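You operate a simulated robot arm through the tools that you are given. There is no shell and no other tool.

You run a simulated robot arm. Do the job below in one go: nothing can be reset, and whatever is moved stays where it is left.

JOB
Take block 57 off line and put block 52 on line.
Fine: on 57 blue shut, black open, red shut; on 52 red open, black shut, blue open; no red flag.

Only the result counts: the job must be done as asked and must still hold three seconds after the hand-in. Knocking over, shifting, dropping, spilling or breaking anything else fails it.

ROBOT AND FRAMES
A 6-joint arm with a two-finger gripper, fixed in place. Base frame: the origin is at the foot of the arm, x ahead of it, y to its left, z up; the work surface is at about z = 950. Readings come in mm, rad, newtons and seconds.
Its first joint turns from -2.897 to 2.897 rad. Payload 2.45 kg.
Tool frame: the origin (TCP) lies between the finger pads and is the grasp point; the fingertips stand 20 mm ahead of it; z points along the fingers, y is the line along which they close. The gripper opens to 140 mm. The gripper's body begins 168 mm behind the TCP.
Orientation is told as [roll, pitch, yaw] about the base's x, y, z axes, in that order, counted from this pose: with the fingers straight down and closing along the base's y, the tool's x points along the base's -x, its y along +y and its z along -z.

CONTROLS
- The arm moves only by the tool arm_command. Its argument "increments" is a list of rows, each an object of numbers (a shift or turn left out is 0, a gripper value left out holds the last): "x", "y", "z": the shift along the tool's x, y, z in mm; "wx", "wy", "wz": the turn, a rotation vector about the tool's x, y, z in rad; "grip": the gripper command, from -1 (fully open) to 1 (shut), values between in proportion. In form: [{"x": .., "y": .., "z": .., "wx": .., "wy": .., "wz": .., "grip": ..}, ...]. A call has 1 to 20 rows; each row is the pose to reach, as a shift and turn from the pose commanded when the call began, along the tool's axes at that moment. A row lasts 0.2 s, in which the tool goes at most 50 mm and 0.15 rad; a call with a longer step from one row to the next is refused whole, and so is a gripper value outside its range. Where a pose cannot be reached the arm comes as near as it can. A force on the tool above 90 N (or 10 N above the force at the start of the call, whichever is more), or a blocked arm, ends the call early, and 0.2 s more pass. The fingers move at their own pace (about 45 mm/s each) and stop on an object; they squeeze with about 33 N. The grip force told is the motor's: it shows also when the fingers shut on nothing. Time passes only in rows, and 0.2 s behind the last, so rows that repeat a pose let the fingers close. It gives the time, the measured TCP pose, the force on the tool (base axes), the opening and the grip force at its end, in the units of the frame above (readings bear some noise), with the torque about the TCP (base axes, N m) and any sound that the robot's microphone picked up.
- Cameras (640 x 400 px; columns grow to the right, rows downward): "scene" is fixed at [49.9, 500.8, 1820.5]; the picture's right is [-0.44, -0.90, 0.00], its down [-0.34, 0.17, -0.93] and it looks along [0.83, -0.41, -0.38] (base axes); focal length 367 px, centre (320, 200). "wrist" rides on the gripper at [78, 11, -209] in the tool frame; the picture's right is [-0.14, 0.99, 0.00], its down [-0.92, -0.13, -0.37] and it looks along [-0.37, -0.05, 0.93] (tool axes); focal length 280 px, centre (320, 200). There is no depth. A picture from a camera that has moved, and an enlarged one, comes with that camera's place and axes in the base frame and with its lens.
- get_image(camera): a new picture of that camera. No time passes.
- zoom(camera, box): a new picture of the part [left, top, right, bottom] of that camera's present view, enlarged. No time passes.
- finish_job(): hands the job in; it is judged then, once.

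Places have to be worked out from the pictures, the camera data and where the tool is seen. Open the gripper and draw the arm clear of the work before you hand the job in, unless the task says otherwise.

The tools are called after "Request:" by a JSON object that holds its "name" and its "arguments". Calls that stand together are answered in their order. arm_command: Moves the arm, as the interface text tells. Its arguments: {"type":"object","properties":{"increments":{"type":"array","items":{"type":"object","properties":{"x":{"type":"number"},"y":{"type":"number"},"z":{"type":"number"},"wx":{"type":"number"},"wy":{"type":"number"},"wz":{"type":"number"},"grip":{"type":"number"}}}}},"required":["increments"]} The other tools are called the same way: get_image (camera) takes a picture; zoom (camera, box) takes an enlarged picture of a part of a camera's view; finish_job () hands the job in.

At the start:

```text
clock: 0.0
tcp_pos: [564.8, 37.1, 1544.4]
orientation: [0.002, 0.001, 0.0]
ft_force: [0.7, 0.2, -0.4]
moment: [-0.01, 0.02, -0.01]
width: 140.1
finger_force: 0.0
```

scene: 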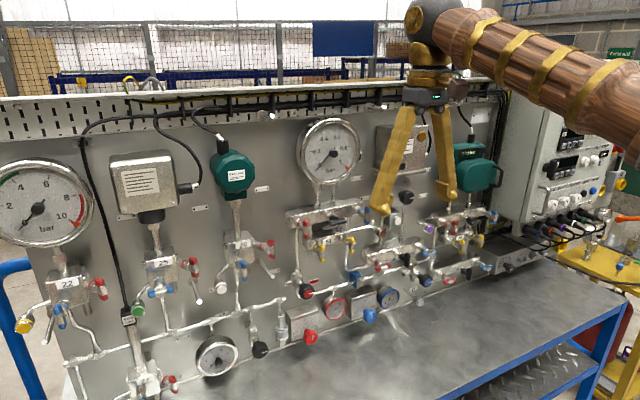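
wrist: 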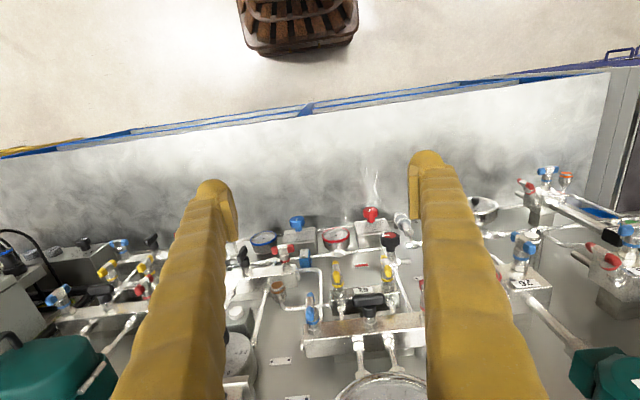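

I'll start by looking closely at the panel to find the blocks 57 and 52 and their valves.

Request:
{"name": "zoom", "arguments": {"camera": "scene", "box": [270, 180, 430, 280]}}

Request:
{"name": "zoom", "arguments": {"camera": "scene", "box": [390, 180, 550, 280]}}

Request:
{"name": "zoom", "arguments": {"camera": "scene", "box": [130, 210, 290, 310]}}

Request:
{"name": "zoom", "arguments": {"camera": "scene", "box": [0, 240, 240, 390]}}

Request:
{"name": "zoom", "arguments": {"camera": "scene", "box": [240, 260, 400, 360]}}

Request:
{"name": "zoom", "arguments": {"camera": "wrist", "box": [200, 190, 440, 340]}}

Request:
{"name": "zoom", "arguments": {"camera": "wrist", "box": [0, 220, 240, 370]}}

```text
4.00 times, centred on (350, 230) of scene
camera zoom: at [49.9, 500.8, 1820.5], right [-0.44, -0.9, 0.0], down [-0.34, 0.17, -0.93], along [0.83, -0.41, -0.38], focal length 1466 px, centre (200, 80)
```

zoom: 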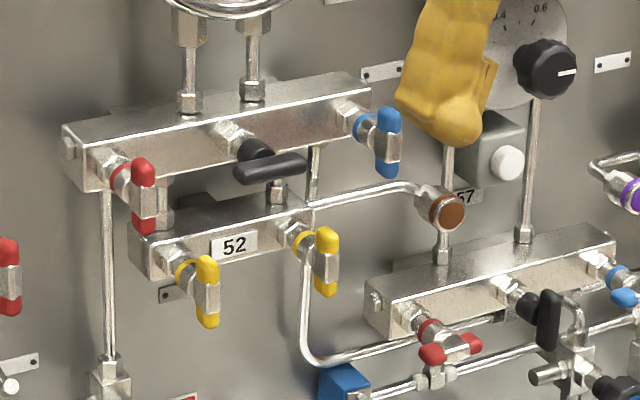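

```text
4.00 times, centred on (470, 230) of scene
camera zoom: at [49.9, 500.8, 1820.5], right [-0.44, -0.9, 0.0], down [-0.34, 0.17, -0.93], along [0.83, -0.41, -0.38], focal length 1466 px, centre (-280, 80)
```

zoom: 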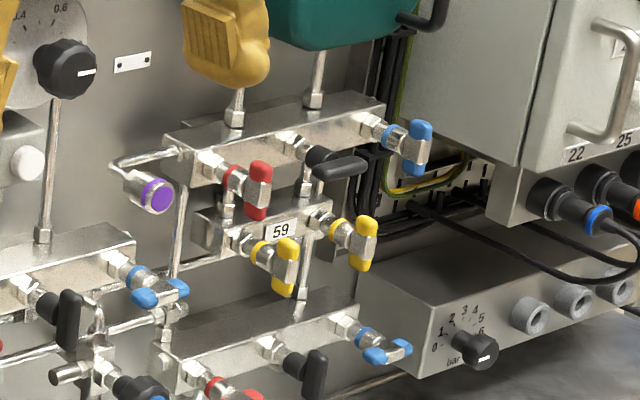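

```text
4.00 times, centred on (210, 260) of scene
camera zoom: at [49.9, 500.8, 1820.5], right [-0.44, -0.9, 0.0], down [-0.34, 0.17, -0.93], along [0.83, -0.41, -0.38], focal length 1466 px, centre (760, -40)
```

zoom: 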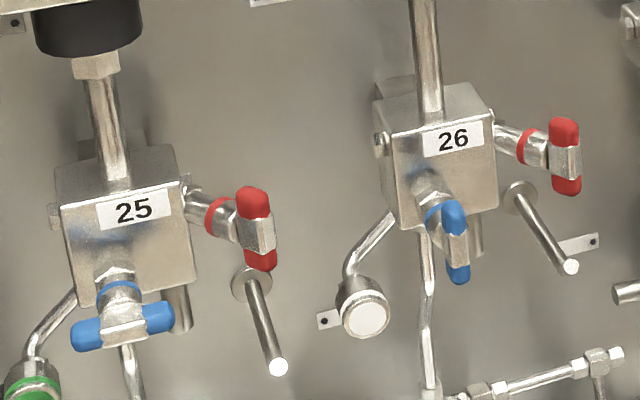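

```text
2.67 times, centred on (120, 315) of scene
camera zoom: at [49.9, 500.8, 1820.5], right [-0.44, -0.9, 0.0], down [-0.34, 0.17, -0.93], along [0.83, -0.41, -0.38], focal length 978 px, centre (853, -107)
```

zoom: 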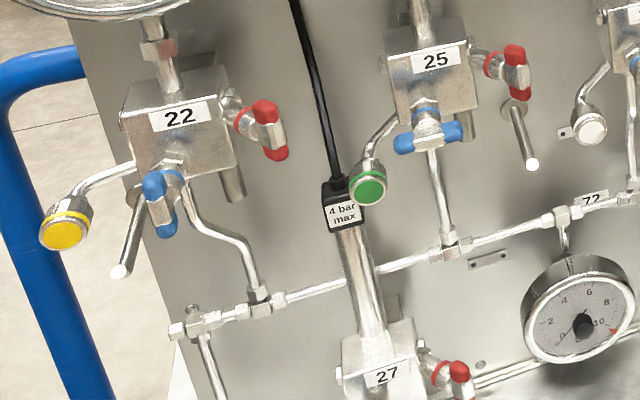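

```text
4.00 times, centred on (320, 310) of scene
camera zoom: at [49.9, 500.8, 1820.5], right [-0.44, -0.9, 0.0], down [-0.34, 0.17, -0.93], along [0.83, -0.41, -0.38], focal length 1466 px, centre (320, -240)
```

zoom: 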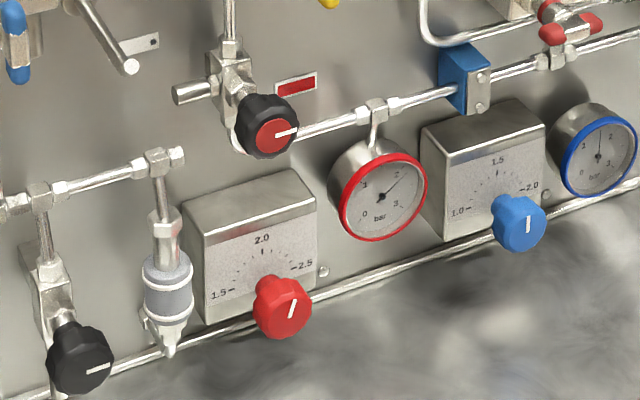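

```text
2.67 times, centred on (320, 265) of wrist
camera zoom: at [487.0, 47.8, 1753.1], right [0.14, 0.99, 0.0], down [0.92, -0.13, 0.37], along [0.37, -0.05, -0.93], focal length 748 px, centre (320, 27)
```

zoom: 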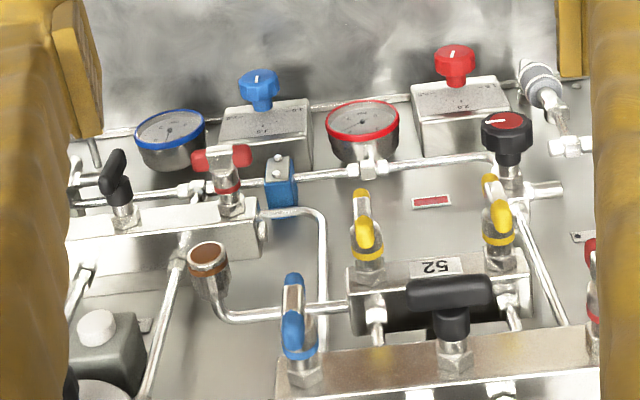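

```text
2.67 times, centred on (120, 295) of wrist
camera zoom: at [487.0, 47.8, 1753.1], right [0.14, 0.99, 0.0], down [0.92, -0.13, 0.37], along [0.37, -0.05, -0.93], focal length 748 px, centre (853, -53)
```

zoom: 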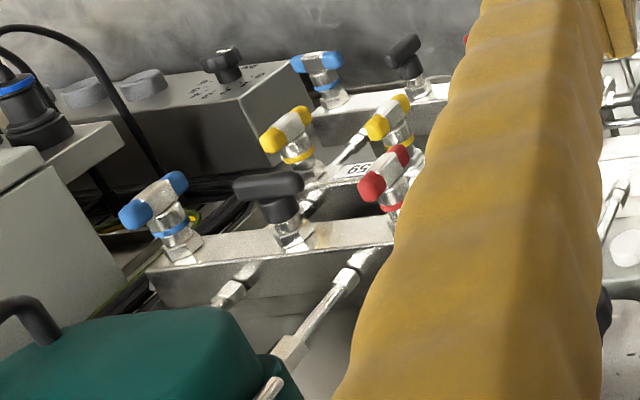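

Block 52 has red and blue vertical and black horizontal (off line). The block beside it has red and blue horizontal and black vertical (on line). Label 52 triangulates to about (846, 81, 1326), and the panel faces −x. I'll pitch the tool to horizontal, staying well clear, so the wrist camera sees the panel head-on.

Request:
{"name": "arm_command", "arguments": {"increments": [{"x": 0, "z": 15, "wy": -0.131}, {"x": 0, "z": 30, "wy": -0.262}, {"x": 0, "z": 45, "wy": -0.393}, {"x": 0, "z": 60, "wy": -0.524}, {"x": 0, "z": 75, "wy": -0.654}, {"x": 0, "z": 90, "wy": -0.785}, {"x": 0, "z": 105, "wy": -0.916}, {"x": 0, "z": 120, "wy": -1.047}, {"x": 0, "z": 135, "wy": -1.178}, {"x": 0, "z": 150, "wy": -1.309}, {"x": 0, "z": 165, "wy": -1.44}, {"x": 0, "z": 180, "wy": -1.571}, {"x": 0, "z": 180, "wy": -1.571}]}}

```text
clock: 3.0
tcp_pos: [553.5, -31.2, 1323.3]
orientation: [0.948, -1.353, -1.181]
ft_force: [-0.2, 0.5, 1.0]
moment: [0.0, 0.01, -0.01]
width: 139.9
finger_force: 0.1
out of reach, approached as far as the arm can: row 10, 11, 12
stopped in row 13: the arm was blocked; the commanded pose is now the measured one
```

The arm stopped short of the full pitch. I'll look at how it stands.

Request:
{"name": "get_image", "arguments": {"camera": "scene"}}

Request:
{"name": "get_image", "arguments": {"camera": "wrist"}}

```text
taken
```

scene: 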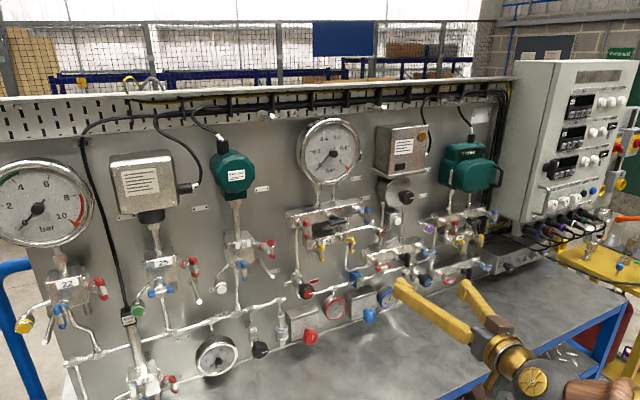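

```text
taken
camera wrist: at [348.7, 39.9, 1275.6], right [0.25, 0.92, 0.31], down [-0.31, -0.23, 0.92], along [0.92, -0.32, 0.23], focal length 280 px, centre (320, 200)
```

wrist: 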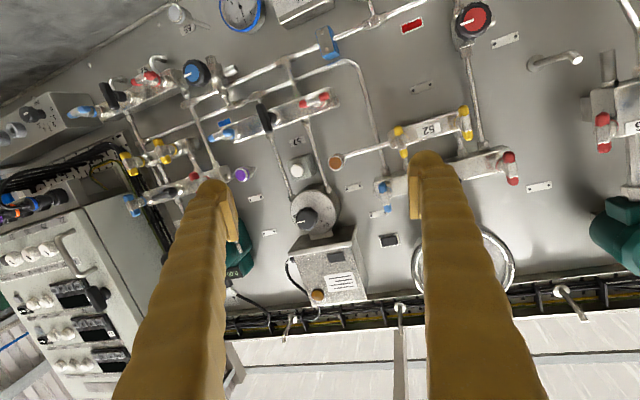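

A wrist limit seems to bite this close to the base. I'll move farther out, to about x=680, and square the tool to point along +x.

Request:
{"name": "arm_command", "arguments": {"increments": [{"x": -1.4, "y": 16, "z": 22}, {"x": -2.8, "y": 32, "z": 44}, {"x": -4.3, "y": 48, "z": 66, "wx": -0.058, "wy": -0.026, "wz": -0.048}, {"x": -5.7, "y": 64, "z": 88, "wx": -0.116, "wy": -0.053, "wz": -0.095}, {"x": -7.1, "y": 80, "z": 110, "wx": -0.174, "wy": -0.08, "wz": -0.143}, {"x": -7.1, "y": 80, "z": 110, "wx": -0.232, "wy": -0.106, "wz": -0.19}, {"x": -7.1, "y": 80, "z": 110, "wx": -0.232, "wy": -0.106, "wz": -0.19}]}}

Request:
{"name": "get_image", "arguments": {"camera": "wrist"}}

Request:
{"name": "get_image", "arguments": {"camera": "scene"}}

```text
clock: 4.6
tcp_pos: [680.9, 30.6, 1330.5]
orientation: [1.005, -1.542, -1.044]
ft_force: [0.3, 0.7, 0.2]
moment: [-0.02, 0.0, 0.03]
width: 139.9
finger_force: 0.2
out of reach, approached as far as the arm can: row 6, 7
```

```text
taken
camera wrist: at [471.1, 52.7, 1256.0], right [0.04, 0.99, 0.16], down [-0.36, -0.14, 0.92], along [0.93, -0.1, 0.35], focal length 280 px, centre (320, 200)
```

wrist: 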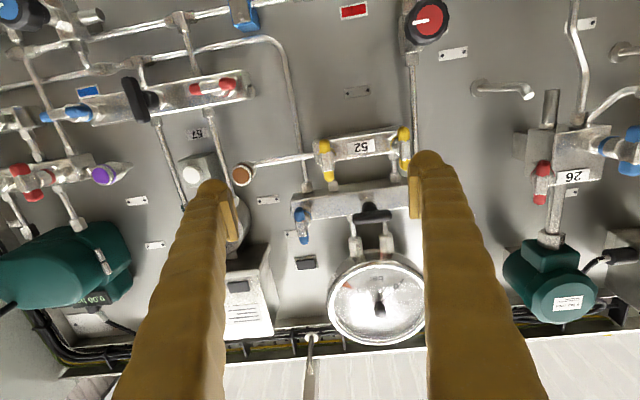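

```text
taken
```

scene: 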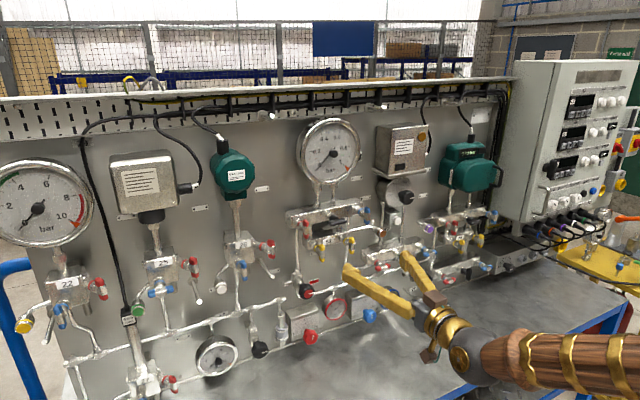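

The tool now points almost straight at the panel, with z_tool ≈ (0.999, −0.04, −0.015). I'll zoom in on blocks 57 and 52 and their handles.

Request:
{"name": "zoom", "arguments": {"camera": "wrist", "box": [30, 50, 270, 200]}}

Request:
{"name": "zoom", "arguments": {"camera": "wrist", "box": [270, 110, 430, 260]}}

Request:
{"name": "zoom", "arguments": {"camera": "scene", "box": [280, 190, 400, 265]}}

Request:
{"name": "zoom", "arguments": {"camera": "scene", "box": [340, 220, 460, 295]}}

Request:
{"name": "zoom", "arguments": {"camera": "scene", "box": [290, 110, 450, 210]}}

Request:
{"name": "zoom", "arguments": {"camera": "scene", "box": [400, 190, 520, 290]}}

```text
2.67 times, centred on (150, 125) of wrist
camera zoom: at [471.1, 52.7, 1256.0], right [0.04, 0.99, 0.16], down [-0.36, -0.14, 0.92], along [0.93, -0.1, 0.35], focal length 748 px, centre (773, 400)
```

zoom: 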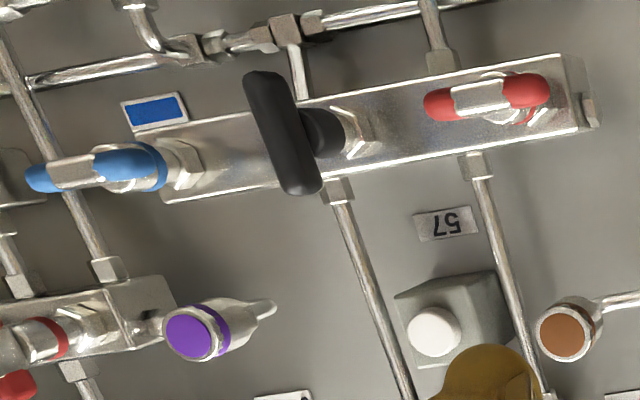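

```text
2.67 times, centred on (350, 185) of wrist
camera zoom: at [471.1, 52.7, 1256.0], right [0.04, 0.99, 0.16], down [-0.36, -0.14, 0.92], along [0.93, -0.1, 0.35], focal length 748 px, centre (240, 240)
```

zoom: 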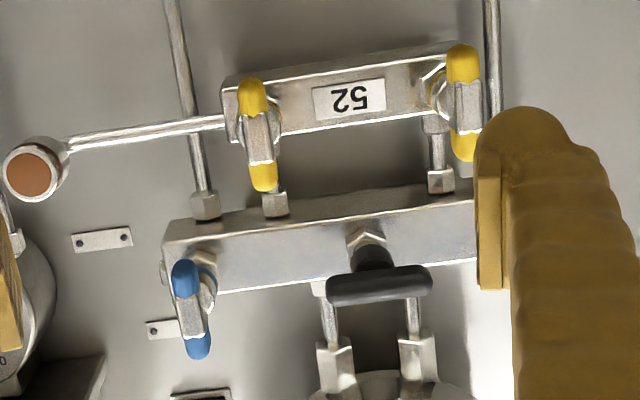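

```text
5.33 times, centred on (340, 228) of scene
camera zoom: at [49.9, 500.8, 1820.5], right [-0.44, -0.9, 0.0], down [-0.34, 0.17, -0.93], along [0.83, -0.41, -0.38], focal length 1955 px, centre (213, 53)
```

zoom: 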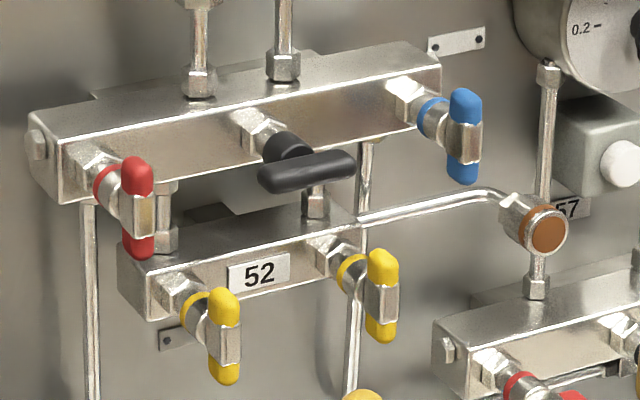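

```text
5.33 times, centred on (400, 258) of scene
camera zoom: at [49.9, 500.8, 1820.5], right [-0.44, -0.9, 0.0], down [-0.34, 0.17, -0.93], along [0.83, -0.41, -0.38], focal length 1955 px, centre (-107, -107)
```

zoom: 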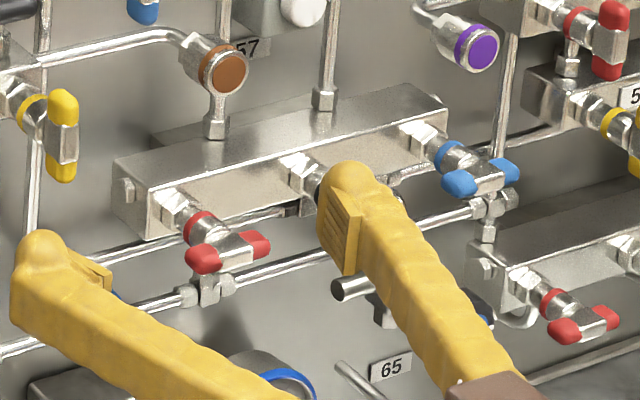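

```text
4.00 times, centred on (370, 160) of scene
camera zoom: at [49.9, 500.8, 1820.5], right [-0.44, -0.9, 0.0], down [-0.34, 0.17, -0.93], along [0.83, -0.41, -0.38], focal length 1466 px, centre (120, 360)
```

zoom: 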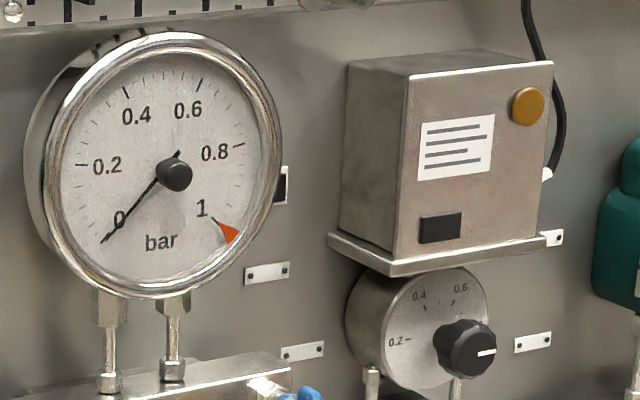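

```text
4.00 times, centred on (460, 240) of scene
camera zoom: at [49.9, 500.8, 1820.5], right [-0.44, -0.9, 0.0], down [-0.34, 0.17, -0.93], along [0.83, -0.41, -0.38], focal length 1466 px, centre (-240, 40)
```

zoom: 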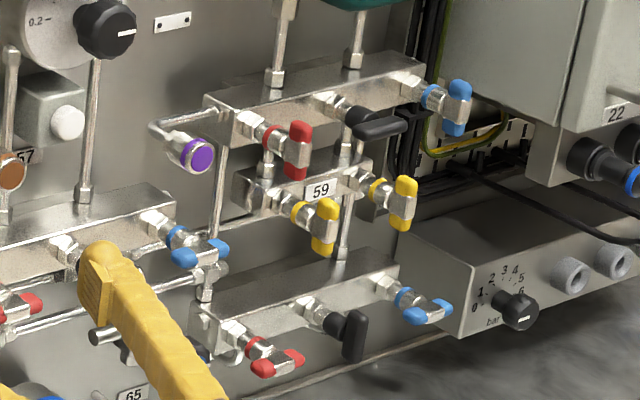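

Both instruments read fine at present (dark flag windows). Handle centres triangulate to about x=792. For 57: red (y −70), black (−160) and blue (−247), all at z 1231. For 52: red (173), black (86) and blue (−6), all at z 1410. I'll move in front of 57's blue handle at standoff, roll the tool −90° so the fingers close vertically, and narrow the gripper.

Request:
{"name": "arm_command", "arguments": {"increments": [{"x": 8, "y": -22, "z": 0, "wz": -0.131, "grip": 0.28}, {"x": 16, "y": -44, "z": 0, "wz": -0.262}, {"x": 25, "y": -67, "wz": -0.393}, {"x": 33, "y": -89, "wz": -0.524}, {"x": 41, "y": -111, "wz": -0.654}, {"x": 50, "y": -133, "wz": -0.785}, {"x": 58, "y": -156, "wz": -0.916}, {"x": 66, "y": -178, "wz": -1.047}, {"x": 74, "y": -200, "wz": -1.178}, {"x": 82, "y": -222, "wz": -1.309}, {"x": 91, "y": -245, "wz": -1.44}, {"x": 99, "y": -267, "wz": -1.571}, {"x": 99, "y": -267, "wz": -1.571}]}}

Request:
{"name": "get_image", "arguments": {"camera": "wrist"}}

Request:
{"name": "get_image", "arguments": {"camera": "scene"}}

```text
clock: 7.4
tcp_pos: [677.7, -48.5, 1250.2]
orientation: [-1.536, 0.004, 1.392]
ft_force: [-0.1, -0.3, 0.0]
moment: [-0.02, 0.01, 0.01]
width: 50.5
finger_force: 0.0
out of reach, approached as far as the arm can: row 1, 2, 3, 4, 5, 6, 7, 8, 9, 10, 11, 12, 13
```

```text
taken
camera wrist: at [458.6, -88.2, 1246.3], right [-0.01, 0.14, -0.99], down [-0.19, 0.97, 0.14], along [0.98, 0.19, 0.02], focal length 280 px, centre (320, 200)
```

wrist: 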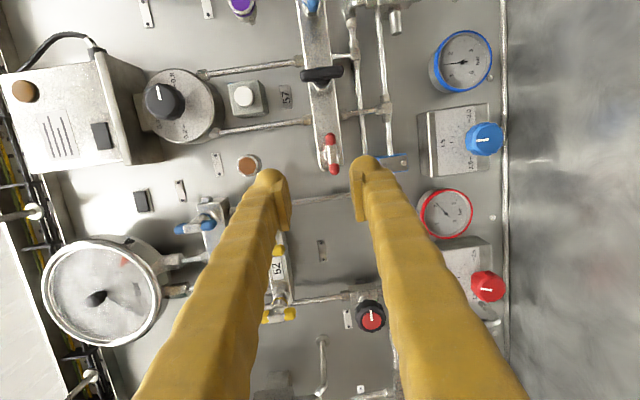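

```text
taken
```

scene: 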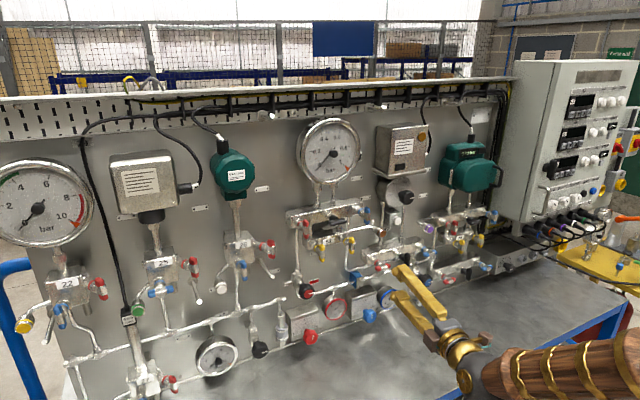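

The roll was reached, but the arm stuck at y=−48 with a 10° yaw, so some wrist joint is limiting. I'll look at the wrist geometry to understand it.

Request:
{"name": "zoom", "arguments": {"camera": "scene", "box": [380, 250, 640, 400]}}

```text
2.46 times, centred on (510, 325) of scene
camera zoom: at [49.9, 500.8, 1820.5], right [-0.44, -0.9, 0.0], down [-0.34, 0.17, -0.93], along [0.83, -0.41, -0.38], focal length 902 px, centre (-148, -108)
```

zoom: 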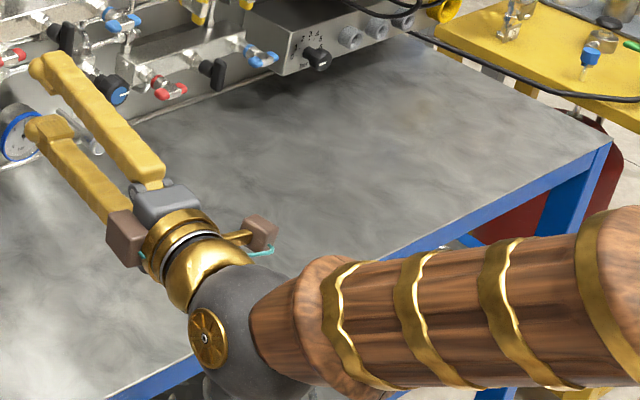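

The forearm slopes down and the wrist is on the limited side of its bend. I'll unwind back to roll 0 in clear space, then return to tool-down so I can come in with a different wrist bend.

Request:
{"name": "arm_command", "arguments": {"increments": [{"x": -22, "y": -8, "z": -3, "wz": 0.131}, {"x": -44, "y": -16, "z": -6, "wz": 0.262}, {"x": -67, "y": -25, "z": -9, "wz": 0.393}, {"x": -89, "y": -33, "z": -12, "wz": 0.524}, {"x": -111, "y": -41, "z": -15, "wz": 0.654}, {"x": -133, "y": -50, "z": -18, "wz": 0.785}, {"x": -156, "y": -58, "z": -21, "wz": 0.916}, {"x": -178, "y": -66, "z": -24, "wz": 1.047}, {"x": -200, "y": -74, "z": -27, "wz": 1.178}, {"x": -222, "y": -82, "z": -30, "wz": 1.309}, {"x": -245, "y": -91, "z": -30, "wz": 1.44}, {"x": -267, "y": -99, "z": -30, "wz": 1.571}, {"x": -267, "y": -99, "z": -30, "wz": 1.571}]}}

```text
clock: 10.2
tcp_pos: [699.3, 221.8, 1350.8]
orientation: [-0.01, -1.537, -0.169]
ft_force: [0.1, -0.3, -0.2]
moment: [0.0, 0.0, -0.01]
width: 50.4
finger_force: 0.1
```

The bend is now up-and-right and fully reached at y=222, which suggests the forearm roll has a dead zone pointing straight up. I'll pitch down here, which passes right of the forearm, to unwind to tool-down.

Request:
{"name": "arm_command", "arguments": {"increments": [{"x": -9, "y": -2, "z": -9, "wy": 0.14}, {"x": -18, "y": -4, "z": -18, "wy": 0.28}, {"x": -27, "y": -5, "z": -27, "wy": 0.42}, {"x": -36, "y": -7, "z": -36, "wy": 0.56}, {"x": -45, "y": -9, "z": -45, "wy": 0.7}, {"x": -54, "y": -10, "z": -54, "wy": 0.84}, {"x": -63, "y": -12, "z": -63, "wy": 0.98}, {"x": -72, "y": -13, "z": -72, "wy": 1.12}, {"x": -81, "y": -15, "z": -81, "wy": 1.26}, {"x": -90, "y": -16, "z": -90, "wy": 1.4}, {"x": -100, "y": -18, "z": -98, "wy": 1.537}, {"x": -100, "y": -18, "z": -98, "wy": 1.537}]}}

```text
clock: 12.8
tcp_pos: [603.9, 219.6, 1453.4]
orientation: [0.001, 0.003, -0.179]
ft_force: [-0.3, -0.8, -0.7]
moment: [0.0, 0.01, 0.02]
width: 50.2
finger_force: 0.1
```

Clean tool-down pose. I'll translate across to y≈−247 and remove the small yaw, with the tool high above everything.

Request:
{"name": "arm_command", "arguments": {"increments": [{"x": -7, "y": -38, "z": 2, "wz": -0.015}, {"x": -13, "y": -77, "z": 4, "wz": -0.03}, {"x": -20, "y": -115, "z": 6, "wz": -0.045}, {"x": -26, "y": -153, "z": 8, "wz": -0.06}, {"x": -33, "y": -192, "z": 10, "wz": -0.075}, {"x": -40, "y": -230, "z": 12, "wz": -0.09}, {"x": -46, "y": -268, "z": 14, "wz": -0.105}, {"x": -53, "y": -307, "z": 16, "wz": -0.12}, {"x": -59, "y": -345, "z": 18, "wz": -0.135}, {"x": -66, "y": -383, "z": 20, "wz": -0.15}, {"x": -72, "y": -422, "z": 22, "wz": -0.165}, {"x": -79, "y": -460, "z": 23, "wz": -0.179}, {"x": -79, "y": -460, "z": 23, "wz": -0.179}]}}

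```text
clock: 15.6
tcp_pos: [599.2, -246.8, 1432.5]
orientation: [-0.003, 0.002, 0.0]
ft_force: [0.1, 0.8, 0.7]
moment: [-0.01, 0.01, 0.03]
width: 50.3
finger_force: 0.1
```

Now I'll swing the tool forward through the left-down side. This keeps the wrist bend on the up-left branch and ends with the tool along +x and the fingers closing vertically.

Request:
{"name": "arm_command", "arguments": {"increments": [{"x": -6, "z": 11, "wx": -0.0806, "wy": -0.0806, "wz": 0.0806}, {"x": -12, "z": 23, "wx": -0.1612, "wy": -0.1612, "wz": 0.1612}, {"x": -18, "z": 34, "wx": -0.2418, "wy": -0.2418, "wz": 0.2418}, {"x": -24, "z": 46, "wx": -0.3224, "wy": -0.3224, "wz": 0.3224}, {"x": -30, "z": 57, "wx": -0.403, "wy": -0.403, "wz": 0.403}, {"x": -36, "z": 69, "wx": -0.4836, "wy": -0.4836, "wz": 0.4836}, {"x": -42, "z": 80, "wx": -0.5642, "wy": -0.5642, "wz": 0.5642}, {"x": -48, "z": 92, "wx": -0.6448, "wy": -0.6448, "wz": 0.6448}, {"x": -55, "z": 103, "wx": -0.7254, "wy": -0.7254, "wz": 0.7254}, {"x": -61, "z": 115, "wx": -0.806, "wy": -0.806, "wz": 0.806}, {"x": -67, "z": 126, "wx": -0.8866, "wy": -0.8866, "wz": 0.8866}, {"x": -73, "z": 138, "wx": -0.9672, "wy": -0.9672, "wz": 0.9672}, {"x": -79, "z": 149, "wx": -1.0478, "wy": -1.0478, "wz": 1.0478}, {"x": -85, "z": 161, "wx": -1.1284, "wy": -1.1284, "wz": 1.1284}, {"x": -91, "z": 172, "wx": -1.2092, "wy": -1.2092, "wz": 1.2092}, {"x": -91, "z": 172, "wx": -1.2092, "wy": -1.2092, "wz": 1.2092}]}}

Request:
{"name": "get_image", "arguments": {"camera": "wrist"}}

Request:
{"name": "get_image", "arguments": {"camera": "scene"}}

```text
clock: 19.0
tcp_pos: [690.8, -247.8, 1258.4]
orientation: [1.57, 0.0, -1.572]
ft_force: [-0.4, 0.6, -0.6]
moment: [-0.02, 0.03, 0.0]
width: 50.3
finger_force: 0.1
```

```text
taken
camera wrist: at [481.4, -169.1, 1269.5], right [0.0, -0.14, 0.99], down [-0.37, -0.92, -0.13], along [0.93, -0.37, -0.05], focal length 280 px, centre (320, 200)
```

wrist: 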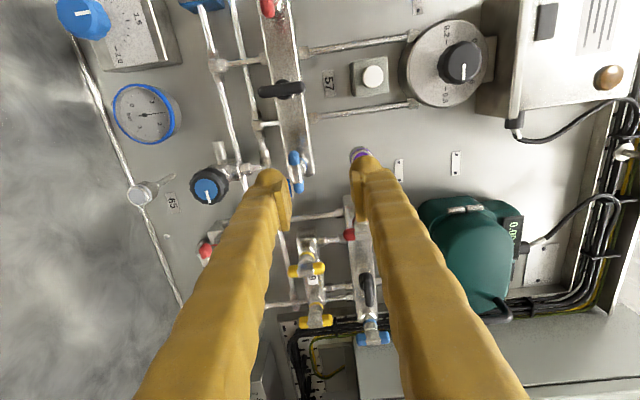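

```text
taken
```

scene: 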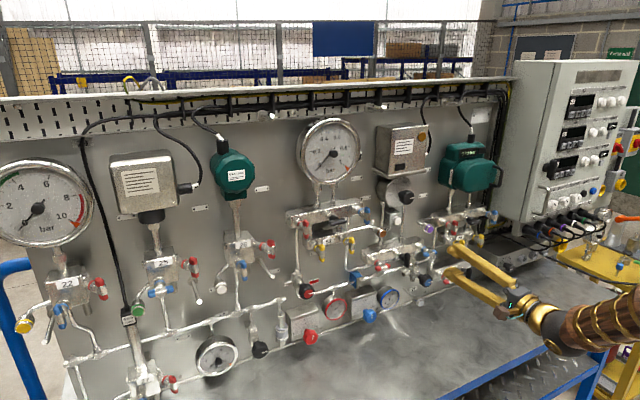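

That's a clean pose with the tool exactly along +x and the axes aligned. I'll zoom in to localise 57's handles precisely.

Request:
{"name": "zoom", "arguments": {"camera": "wrist", "box": [230, 70, 350, 210]}}

Request:
{"name": "zoom", "arguments": {"camera": "wrist", "box": [220, 0, 340, 75]}}

Request:
{"name": "zoom", "arguments": {"camera": "scene", "box": [355, 220, 455, 290]}}

```text
2.86 times, centred on (290, 140) of wrist
camera zoom: at [481.4, -169.1, 1269.5], right [0.0, -0.14, 0.99], down [-0.37, -0.92, -0.13], along [0.93, -0.37, -0.05], focal length 801 px, centre (406, 371)
```

zoom: 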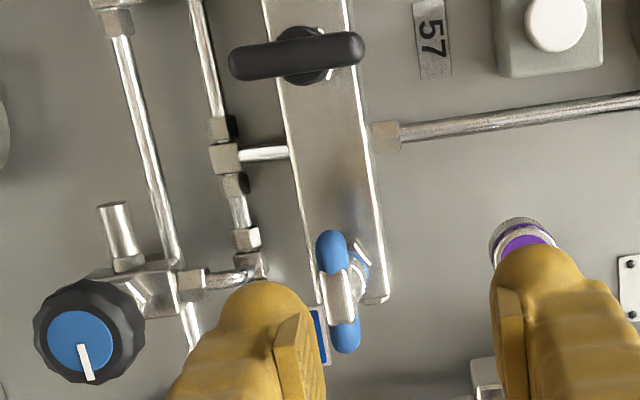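

```text
5.33 times, centred on (280, 38) of wrist
camera zoom: at [481.4, -169.1, 1269.5], right [0.0, -0.14, 0.99], down [-0.37, -0.92, -0.13], along [0.93, -0.37, -0.05], focal length 1495 px, centre (533, 1067)
```

zoom: 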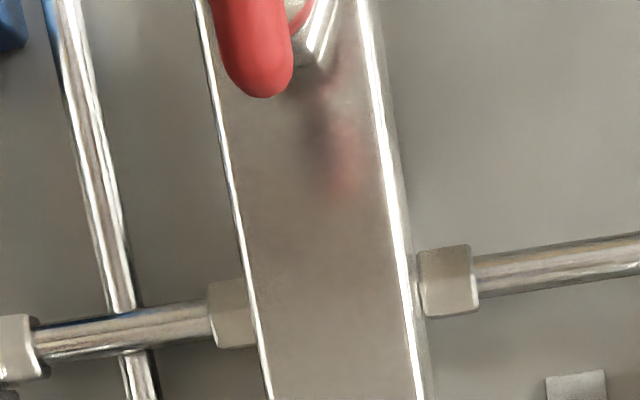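

```text
5.71 times, centred on (405, 255) of scene
camera zoom: at [49.9, 500.8, 1820.5], right [-0.44, -0.9, 0.0], down [-0.34, 0.17, -0.93], along [0.83, -0.41, -0.38], focal length 2095 px, centre (-166, -114)
```

zoom: 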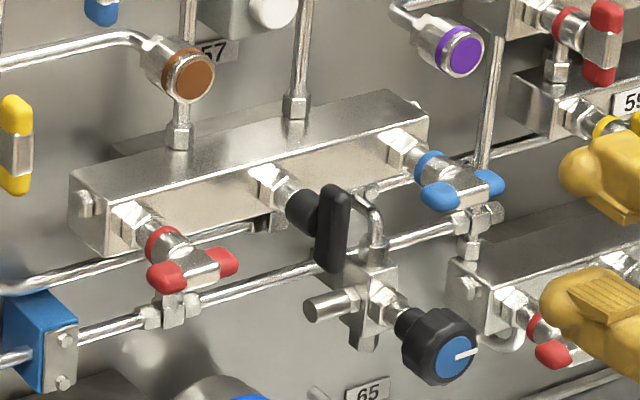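

57's blue handle comes out at about (794, −254, 1230). I'll advance to x=740 on its axis and check the alignment.

Request:
{"name": "arm_command", "arguments": {"increments": [{"x": -6, "y": -28.4, "z": 0}, {"x": -6, "y": -28.4, "z": 25}, {"x": -6, "y": -28.4, "z": 49}, {"x": -6, "y": -28.4, "z": 49}]}}

Request:
{"name": "zoom", "arguments": {"camera": "wrist", "box": [240, 100, 400, 260]}}

Request:
{"name": "zoom", "arguments": {"camera": "scene", "box": [380, 210, 500, 285]}}

```text
clock: 20.0
tcp_pos: [738.8, -252.7, 1229.9]
orientation: [1.568, -0.001, -1.57]
ft_force: [-0.2, -0.4, 0.0]
moment: [-0.01, 0.03, 0.01]
width: 50.6
finger_force: 0.1
```

```text
2.50 times, centred on (320, 180) of wrist
camera zoom: at [530.8, -174.4, 1241.1], right [0.0, -0.14, 0.99], down [-0.37, -0.92, -0.13], along [0.93, -0.37, -0.05], focal length 701 px, centre (320, 250)
```

zoom: 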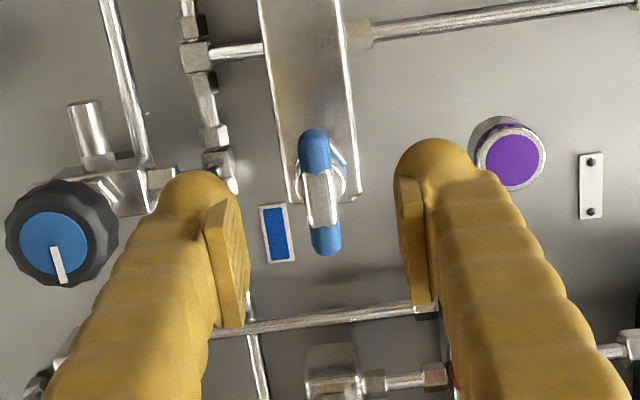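

```text
5.33 times, centred on (440, 248) of scene
camera zoom: at [49.9, 500.8, 1820.5], right [-0.44, -0.9, 0.0], down [-0.34, 0.17, -0.93], along [0.83, -0.41, -0.38], focal length 1955 px, centre (-320, -53)
```

zoom: 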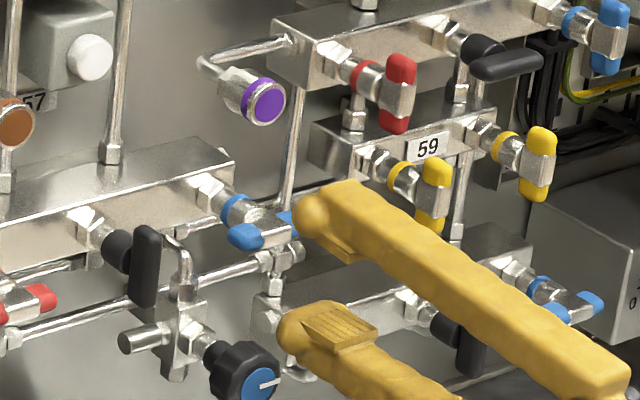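

The handle is aligned to within about 2 mm. I'll advance so the fingertips straddle the bar, with TCP at x≈780.

Request:
{"name": "arm_command", "arguments": {"increments": [{"x": -1.8, "y": 1, "z": 14}, {"x": -1.8, "y": 1, "z": 28}, {"x": -1.8, "y": 1, "z": 41}, {"x": -1.8, "y": 1, "z": 41}]}}

Request:
{"name": "zoom", "arguments": {"camera": "wrist", "box": [240, 100, 400, 260]}}

Request:
{"name": "zoom", "arguments": {"camera": "scene", "box": [380, 210, 500, 285]}}

```text
clock: 21.0
tcp_pos: [778.7, -255.6, 1232.0]
orientation: [1.57, -0.003, -1.571]
ft_force: [0.4, -0.1, 0.2]
moment: [-0.01, -0.02, 0.0]
width: 50.3
finger_force: 0.1
```

```text
2.50 times, centred on (320, 180) of wrist
camera zoom: at [570.8, -177.3, 1242.8], right [0.0, -0.14, 0.99], down [-0.37, -0.92, -0.13], along [0.93, -0.37, -0.05], focal length 701 px, centre (320, 250)
```

zoom: 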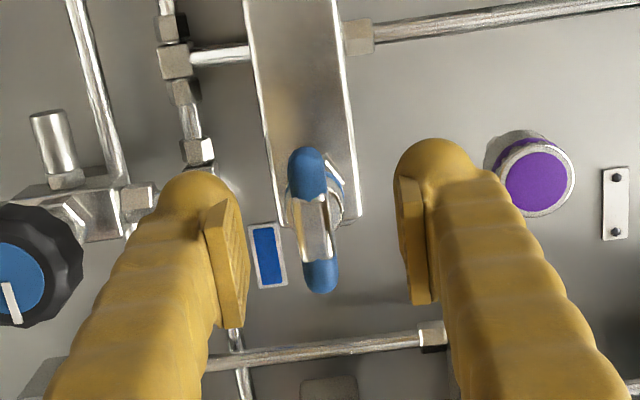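

```text
5.33 times, centred on (440, 248) of scene
camera zoom: at [49.9, 500.8, 1820.5], right [-0.44, -0.9, 0.0], down [-0.34, 0.17, -0.93], along [0.83, -0.41, -0.38], focal length 1955 px, centre (-320, -53)
```

zoom: 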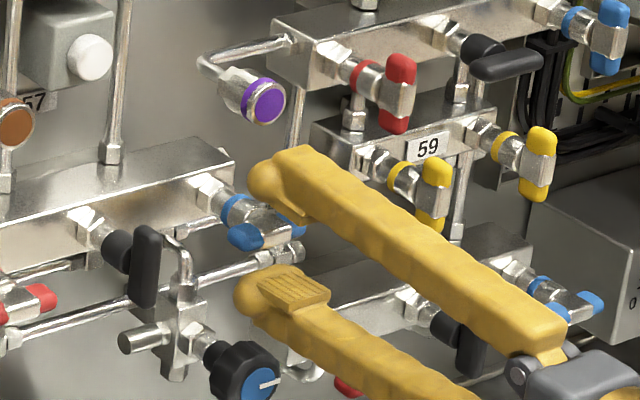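

The bar sits about 2 mm low of the jaw centre. I'll correct that and close gently on it.

Request:
{"name": "arm_command", "arguments": {"increments": [{"y": -2.2}, {"y": -2.2, "grip": 0.6}, {"y": -2.2, "grip": 0.75}, {"y": -2.2, "grip": 0.85}, {"y": -2.2, "grip": 1}, {"y": -2.2, "grip": 1}, {"y": -2.2, "grip": 1}]}}

Request:
{"name": "zoom", "arguments": {"camera": "wrist", "box": [240, 100, 400, 260]}}

```text
clock: 22.6
tcp_pos: [779.8, -256.5, 1229.9]
orientation: [1.569, -0.001, -1.571]
ft_force: [1.0, -0.3, -3.3]
moment: [0.05, 0.02, 0.02]
width: 10.9
finger_force: 38.4
```

```text
2.50 times, centred on (320, 180) of wrist
camera zoom: at [570.8, -177.2, 1240.9], right [0.0, -0.14, 0.99], down [-0.37, -0.92, -0.13], along [0.93, -0.37, -0.05], focal length 701 px, centre (320, 250)
```

zoom: 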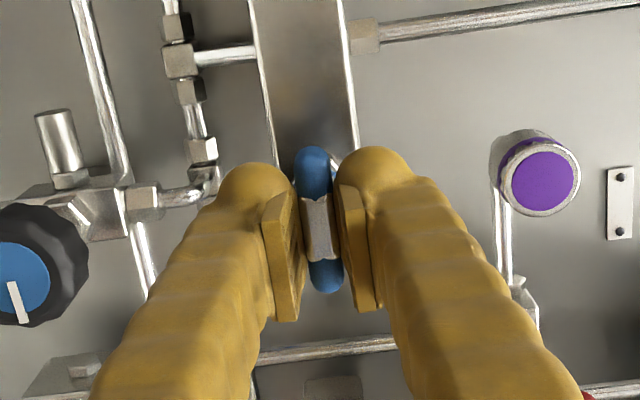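

It's gripped firmly at 10.9 mm with very little side load. I'll try a small positive turn about the tool axis (clockwise seen from the robot) and watch the torque.

Request:
{"name": "arm_command", "arguments": {"increments": [{"wz": 0.06}, {"wz": 0.12}, {"wz": 0.12}]}}

Request:
{"name": "zoom", "arguments": {"camera": "wrist", "box": [240, 100, 400, 260]}}

```text
clock: 23.4
tcp_pos: [778.6, -255.4, 1230.3]
orientation: [1.569, 0.121, -1.574]
ft_force: [-0.1, -5.6, -5.8]
moment: [-0.03, 0.12, -0.18]
width: 11.1
finger_force: 38.2
```

```text
2.50 times, centred on (320, 180) of wrist
camera zoom: at [570.9, -178.9, 1250.2], right [0.0, -0.26, 0.97], down [-0.37, -0.9, -0.24], along [0.93, -0.36, -0.1], focal length 701 px, centre (320, 250)
```

zoom: 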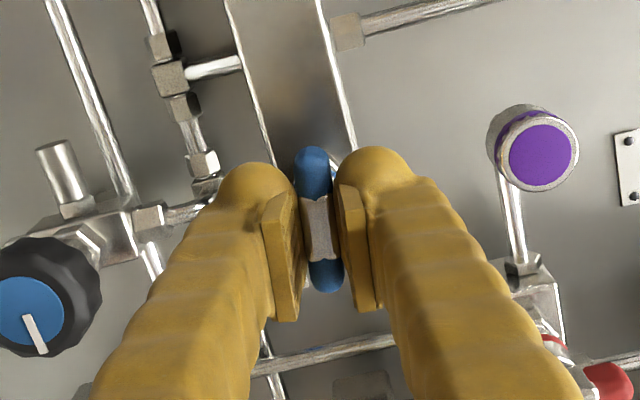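

The handle follows freely with low torque, so this direction is right. I'll continue in stages, watching the side load.

Request:
{"name": "arm_command", "arguments": {"increments": [{"wz": 0.13}, {"wz": 0.26}, {"wz": 0.39}, {"wz": 0.39}]}}

```text
clock: 24.4
tcp_pos: [779.2, -255.2, 1229.0]
orientation: [1.569, 0.511, -1.574]
ft_force: [-10.5, -21.0, -7.2]
moment: [-0.04, 0.15, -0.37]
width: 10.8
finger_force: 37.9
```

There's some side load, about 21 N toward −y. I'll ease the tool about 1 mm that way and back a little.

Request:
{"name": "arm_command", "arguments": {"increments": [{"x": -1.1, "y": 0.1, "z": -0.7}, {"x": -1.1, "y": 0.1, "z": -0.7}]}}

```text
clock: 25.0
tcp_pos: [778.9, -255.2, 1230.7]
orientation: [1.569, 0.509, -1.571]
ft_force: [15.5, -6.9, -2.1]
moment: [0.02, 0.01, -0.03]
width: 11.0
finger_force: 38.0
```

The load has eased. I'll continue the turn with small corrections.

Request:
{"name": "arm_command", "arguments": {"increments": [{"x": -0.4, "z": 0.4, "wz": 0.13}, {"x": -0.4, "z": 0.4, "wz": 0.26}, {"x": -0.4, "z": 0.4, "wz": 0.39}, {"x": -0.4, "z": 0.4, "wz": 0.5}, {"x": -0.4, "z": 0.4, "wz": 0.5}]}}

```text
clock: 26.2
tcp_pos: [778.6, -256.8, 1229.1]
orientation: [1.567, 1.009, -1.574]
ft_force: [10.4, 26.6, 0.9]
moment: [-0.04, -0.25, 0.37]
width: 11.0
finger_force: 38.2
```

Request:
{"name": "arm_command", "arguments": {"increments": [{"x": 0.8, "y": -1.3, "z": -0.2, "wz": 0.0}, {"x": 0.8, "y": -1.3, "z": -0.2, "wz": 0.14}, {"x": 0.8, "y": -1.3, "z": -0.2, "wz": 0.28}, {"x": 0.8, "y": -1.3, "z": -0.2, "wz": 0.28}]}}

```text
clock: 27.2
tcp_pos: [778.3, -255.6, 1229.3]
orientation: [1.565, 1.291, -1.578]
ft_force: [13.7, 5.7, 2.4]
moment: [-0.04, 0.03, 0.05]
width: 11.5
finger_force: 38.3
```

The side load is small again. I'll finish the quarter turn to 1.571 rad.

Request:
{"name": "arm_command", "arguments": {"increments": [{"z": -0.3, "wz": 0.1}, {"z": -0.3, "wz": 0.2}, {"z": -0.3, "wz": 0.28}, {"z": -0.3, "wz": 0.28}]}}

Request:
{"name": "zoom", "arguments": {"camera": "wrist", "box": [220, 80, 420, 280]}}

Request:
{"name": "zoom", "arguments": {"camera": "scene", "box": [370, 120, 530, 285]}}

```text
clock: 28.2
tcp_pos: [778.8, -254.4, 1228.2]
orientation: [0.713, 1.569, -2.429]
ft_force: [8.1, -0.4, 8.1]
moment: [-0.04, -0.12, -0.04]
width: 11.2
finger_force: 38.1
```

```text
2.00 times, centred on (320, 180) of wrist
camera zoom: at [570.1, -265.5, 1307.5], right [0.0, -0.99, -0.14], down [-0.37, 0.13, -0.92], along [0.93, 0.05, -0.37], focal length 561 px, centre (320, 240)
```

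zoom: 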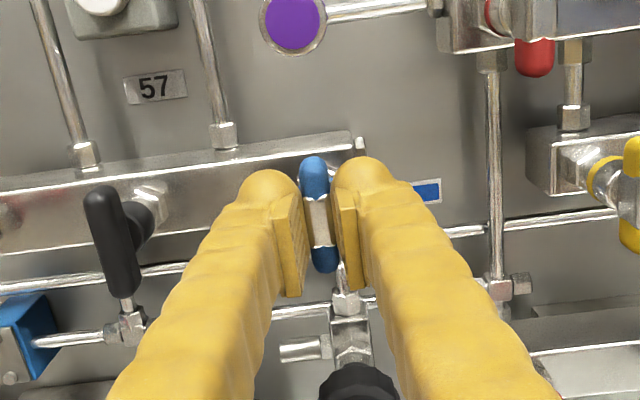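

```text
2.42 times, centred on (450, 202) of scene
camera zoom: at [49.9, 500.8, 1820.5], right [-0.44, -0.9, 0.0], down [-0.34, 0.17, -0.93], along [0.83, -0.41, -0.38], focal length 889 px, centre (5, 194)
```

zoom: 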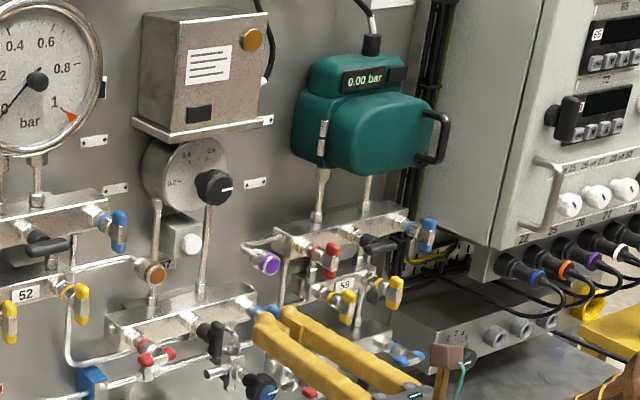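

57's blue is now vertical and the flag window is still dark. I'll nudge slightly further to see whether there's a stop.

Request:
{"name": "arm_command", "arguments": {"increments": [{"wz": 0.05}, {"wz": 0.05}]}}

```text
clock: 28.8
tcp_pos: [778.2, -255.6, 1230.0]
orientation: [-1.529, 1.519, 1.612]
ft_force: [3.3, -7.4, 3.1]
moment: [-0.91, -0.07, -0.06]
width: 11.8
finger_force: 38.7
```

A torque of −0.91 N·m confirms the stop, so the valve is fully shut. I'll back off the nudge, open the fingers and retreat along −x.

Request:
{"name": "arm_command", "arguments": {"increments": [{"wz": -0.05}, {"wz": -0.05, "grip": 0.6}, {"wz": -0.05, "grip": 0.4}, {"wz": -0.05, "grip": 0.4}, {"z": -25, "wz": -0.05}, {"z": -55, "wz": -0.05}, {"z": -55, "wz": -0.05}]}}

Request:
{"name": "get_image", "arguments": {"camera": "wrist"}}

Request:
{"name": "zoom", "arguments": {"camera": "wrist", "box": [150, 100, 390, 250]}}

```text
clock: 30.4
tcp_pos: [722.6, -254.6, 1228.8]
orientation: [0.879, 1.57, -2.265]
ft_force: [0.3, 0.0, -0.1]
moment: [0.0, -0.01, -0.01]
width: 42.2
finger_force: 0.1
```

```text
taken
camera wrist: at [515.1, -264.8, 1308.0], right [0.0, -0.99, -0.14], down [-0.37, 0.13, -0.92], along [0.93, 0.05, -0.37], focal length 280 px, centre (320, 200)
```

wrist: 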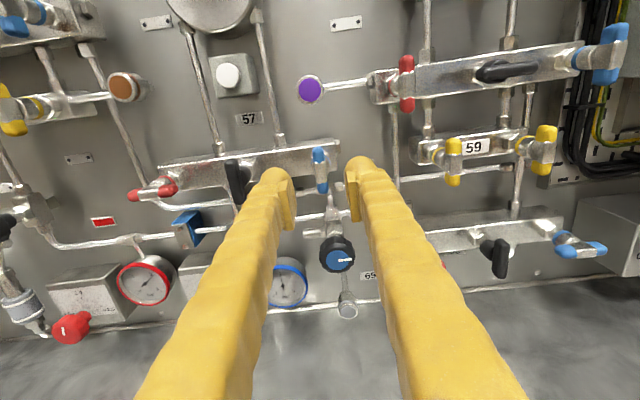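

```text
2.67 times, centred on (270, 175) of wrist
camera zoom: at [515.1, -264.8, 1308.0], right [0.0, -0.99, -0.14], down [-0.37, 0.13, -0.92], along [0.93, 0.05, -0.37], focal length 748 px, centre (453, 267)
```

zoom: 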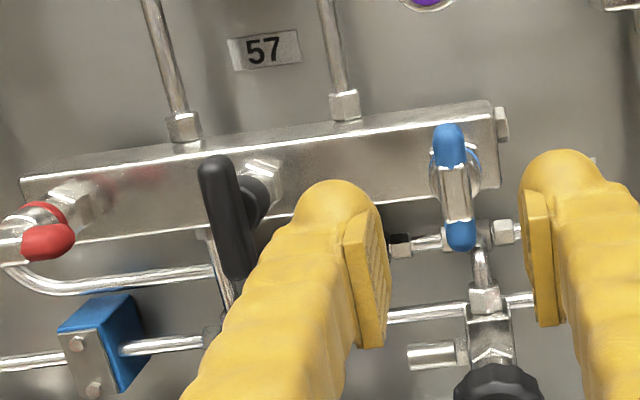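

Blue 57 is shut, and its stem is at y≈−255. Black 57 appears at about y −168, z 1231. I'll slide across to it at standoff and check.

Request:
{"name": "arm_command", "arguments": {"increments": [{"y": -29, "x": 1}, {"y": -58, "x": 1}, {"y": -86.6, "x": 1}, {"y": -86.6, "x": 1, "z": 10}, {"y": -86.6, "x": 1, "z": 10}]}}

Request:
{"name": "zoom", "arguments": {"camera": "wrist", "box": [240, 100, 400, 260]}}

Request:
{"name": "zoom", "arguments": {"camera": "scene", "box": [360, 210, 480, 285]}}

```text
clock: 31.6
tcp_pos: [734.5, -168.1, 1231.7]
orientation: [0.792, 1.569, -2.35]
ft_force: [-0.2, 0.3, -0.6]
moment: [-0.01, 0.03, 0.0]
width: 42.1
finger_force: 0.0
```

```text
2.50 times, centred on (320, 180) of wrist
camera zoom: at [525.8, -178.4, 1309.3], right [0.0, -0.99, -0.14], down [-0.37, 0.13, -0.92], along [0.93, 0.05, -0.37], focal length 701 px, centre (320, 250)
```

zoom: 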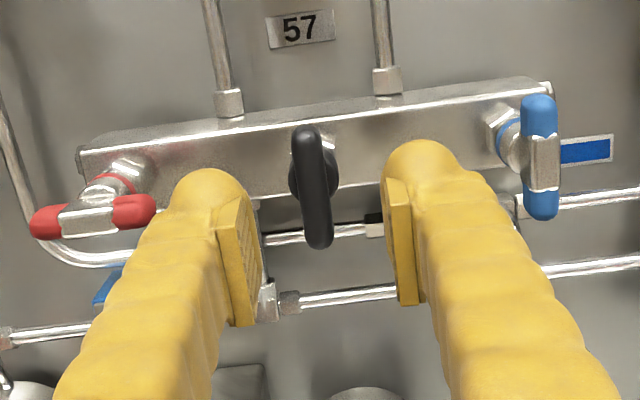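

```text
5.33 times, centred on (420, 248) of scene
camera zoom: at [49.9, 500.8, 1820.5], right [-0.44, -0.9, 0.0], down [-0.34, 0.17, -0.93], along [0.83, -0.41, -0.38], focal length 1955 px, centre (-213, -53)
```

zoom: 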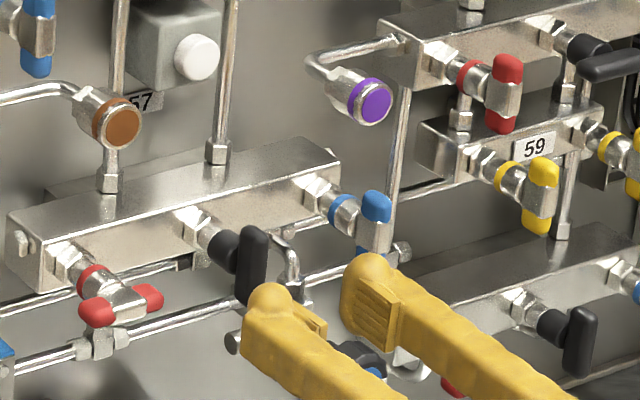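

Black is about 2.5 mm to the left of the tool axis and level with it. I'll correct, advance and close on it.

Request:
{"name": "arm_command", "arguments": {"increments": [{"y": -2.5, "x": -1.2, "z": 14}, {"y": -2.5, "x": -1.2, "z": 28}, {"y": -2.5, "x": -1.2, "z": 42}, {"y": -2.5, "x": -1.2, "z": 42}]}}

Request:
{"name": "zoom", "arguments": {"camera": "wrist", "box": [240, 100, 400, 260]}}

```text
clock: 32.6
tcp_pos: [775.1, -165.3, 1229.5]
orientation: [0.924, 1.57, -2.219]
ft_force: [0.5, 0.8, 0.7]
moment: [0.0, 0.0, 0.01]
width: 41.8
finger_force: 0.0
```

```text
2.50 times, centred on (320, 180) of wrist
camera zoom: at [567.0, -174.9, 1307.8], right [0.0, -0.99, -0.14], down [-0.37, 0.13, -0.92], along [0.93, 0.05, -0.37], focal length 701 px, centre (320, 250)
```

zoom: 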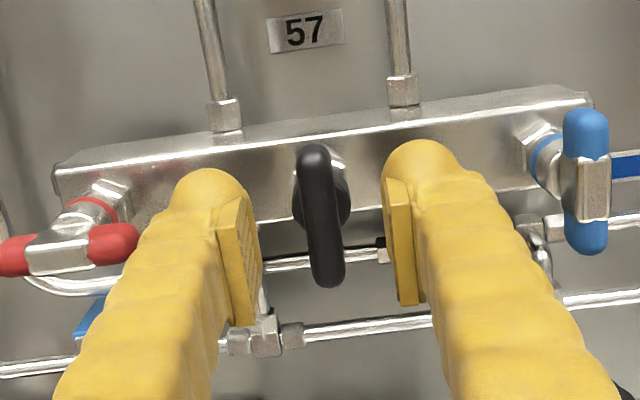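

Well centred. I'll close on the black handle.

Request:
{"name": "arm_command", "arguments": {"increments": [{"x": 0.8, "grip": 0.7}, {"x": 0.8, "grip": 0.8}, {"x": 0.8, "grip": 1}, {"x": 0.8, "grip": 1}, {"x": 0.8, "grip": 1}]}}

Request:
{"name": "arm_command", "arguments": {"increments": [{"wz": -0.06}, {"wz": -0.12}, {"wz": -0.12}]}}

```text
clock: 33.8
tcp_pos: [774.3, -165.4, 1230.6]
orientation: [0.85, 1.57, -2.292]
ft_force: [3.6, -7.7, -0.2]
moment: [0.0, -0.03, -0.08]
width: 11.0
finger_force: 37.9
```

```text
clock: 34.6
tcp_pos: [775.4, -163.8, 1229.5]
orientation: [1.562, 1.45, -1.58]
ft_force: [12.0, -0.9, 3.3]
moment: [0.04, -0.07, 0.0]
width: 11.1
finger_force: 38.3
```

It turns freely in the opening direction. I'll continue in stages.

Request:
{"name": "arm_command", "arguments": {"increments": [{"z": -0.3, "wz": -0.13}, {"z": -0.3, "wz": -0.26}, {"z": -0.3, "wz": -0.39}, {"z": -0.3, "wz": -0.39}]}}

```text
clock: 35.6
tcp_pos: [776.5, -165.6, 1230.1]
orientation: [1.568, 1.057, -1.574]
ft_force: [19.6, 3.9, 2.6]
moment: [0.02, 0.0, 0.01]
width: 11.1
finger_force: 37.9
```

Request:
{"name": "arm_command", "arguments": {"increments": [{"z": 0.4, "wz": -0.13}, {"z": 0.4, "wz": -0.26}, {"z": 0.4, "wz": -0.39}, {"z": 0.4, "wz": -0.52}, {"z": 0.4, "wz": -0.52}]}}

```text
clock: 36.8
tcp_pos: [774.9, -166.3, 1230.1]
orientation: [1.569, 0.535, -1.57]
ft_force: [-19.5, 20.3, 3.2]
moment: [0.03, -0.06, 0.27]
width: 10.8
finger_force: 37.8
```

Request:
{"name": "arm_command", "arguments": {"increments": [{"x": 1.0, "y": -0.6, "z": -0.5}, {"x": 1.0, "y": -0.6, "z": -0.5, "wz": -0.13}, {"x": 1.0, "y": -0.6, "z": -0.5, "wz": -0.26}, {"x": 1.0, "y": -0.6, "z": -0.5, "wz": -0.26}]}}

```text
clock: 37.8
tcp_pos: [773.6, -165.9, 1228.9]
orientation: [1.57, 0.278, -1.572]
ft_force: [20.3, 0.3, -2.8]
moment: [0.04, 0.04, -0.06]
width: 11.1
finger_force: 38.0
```

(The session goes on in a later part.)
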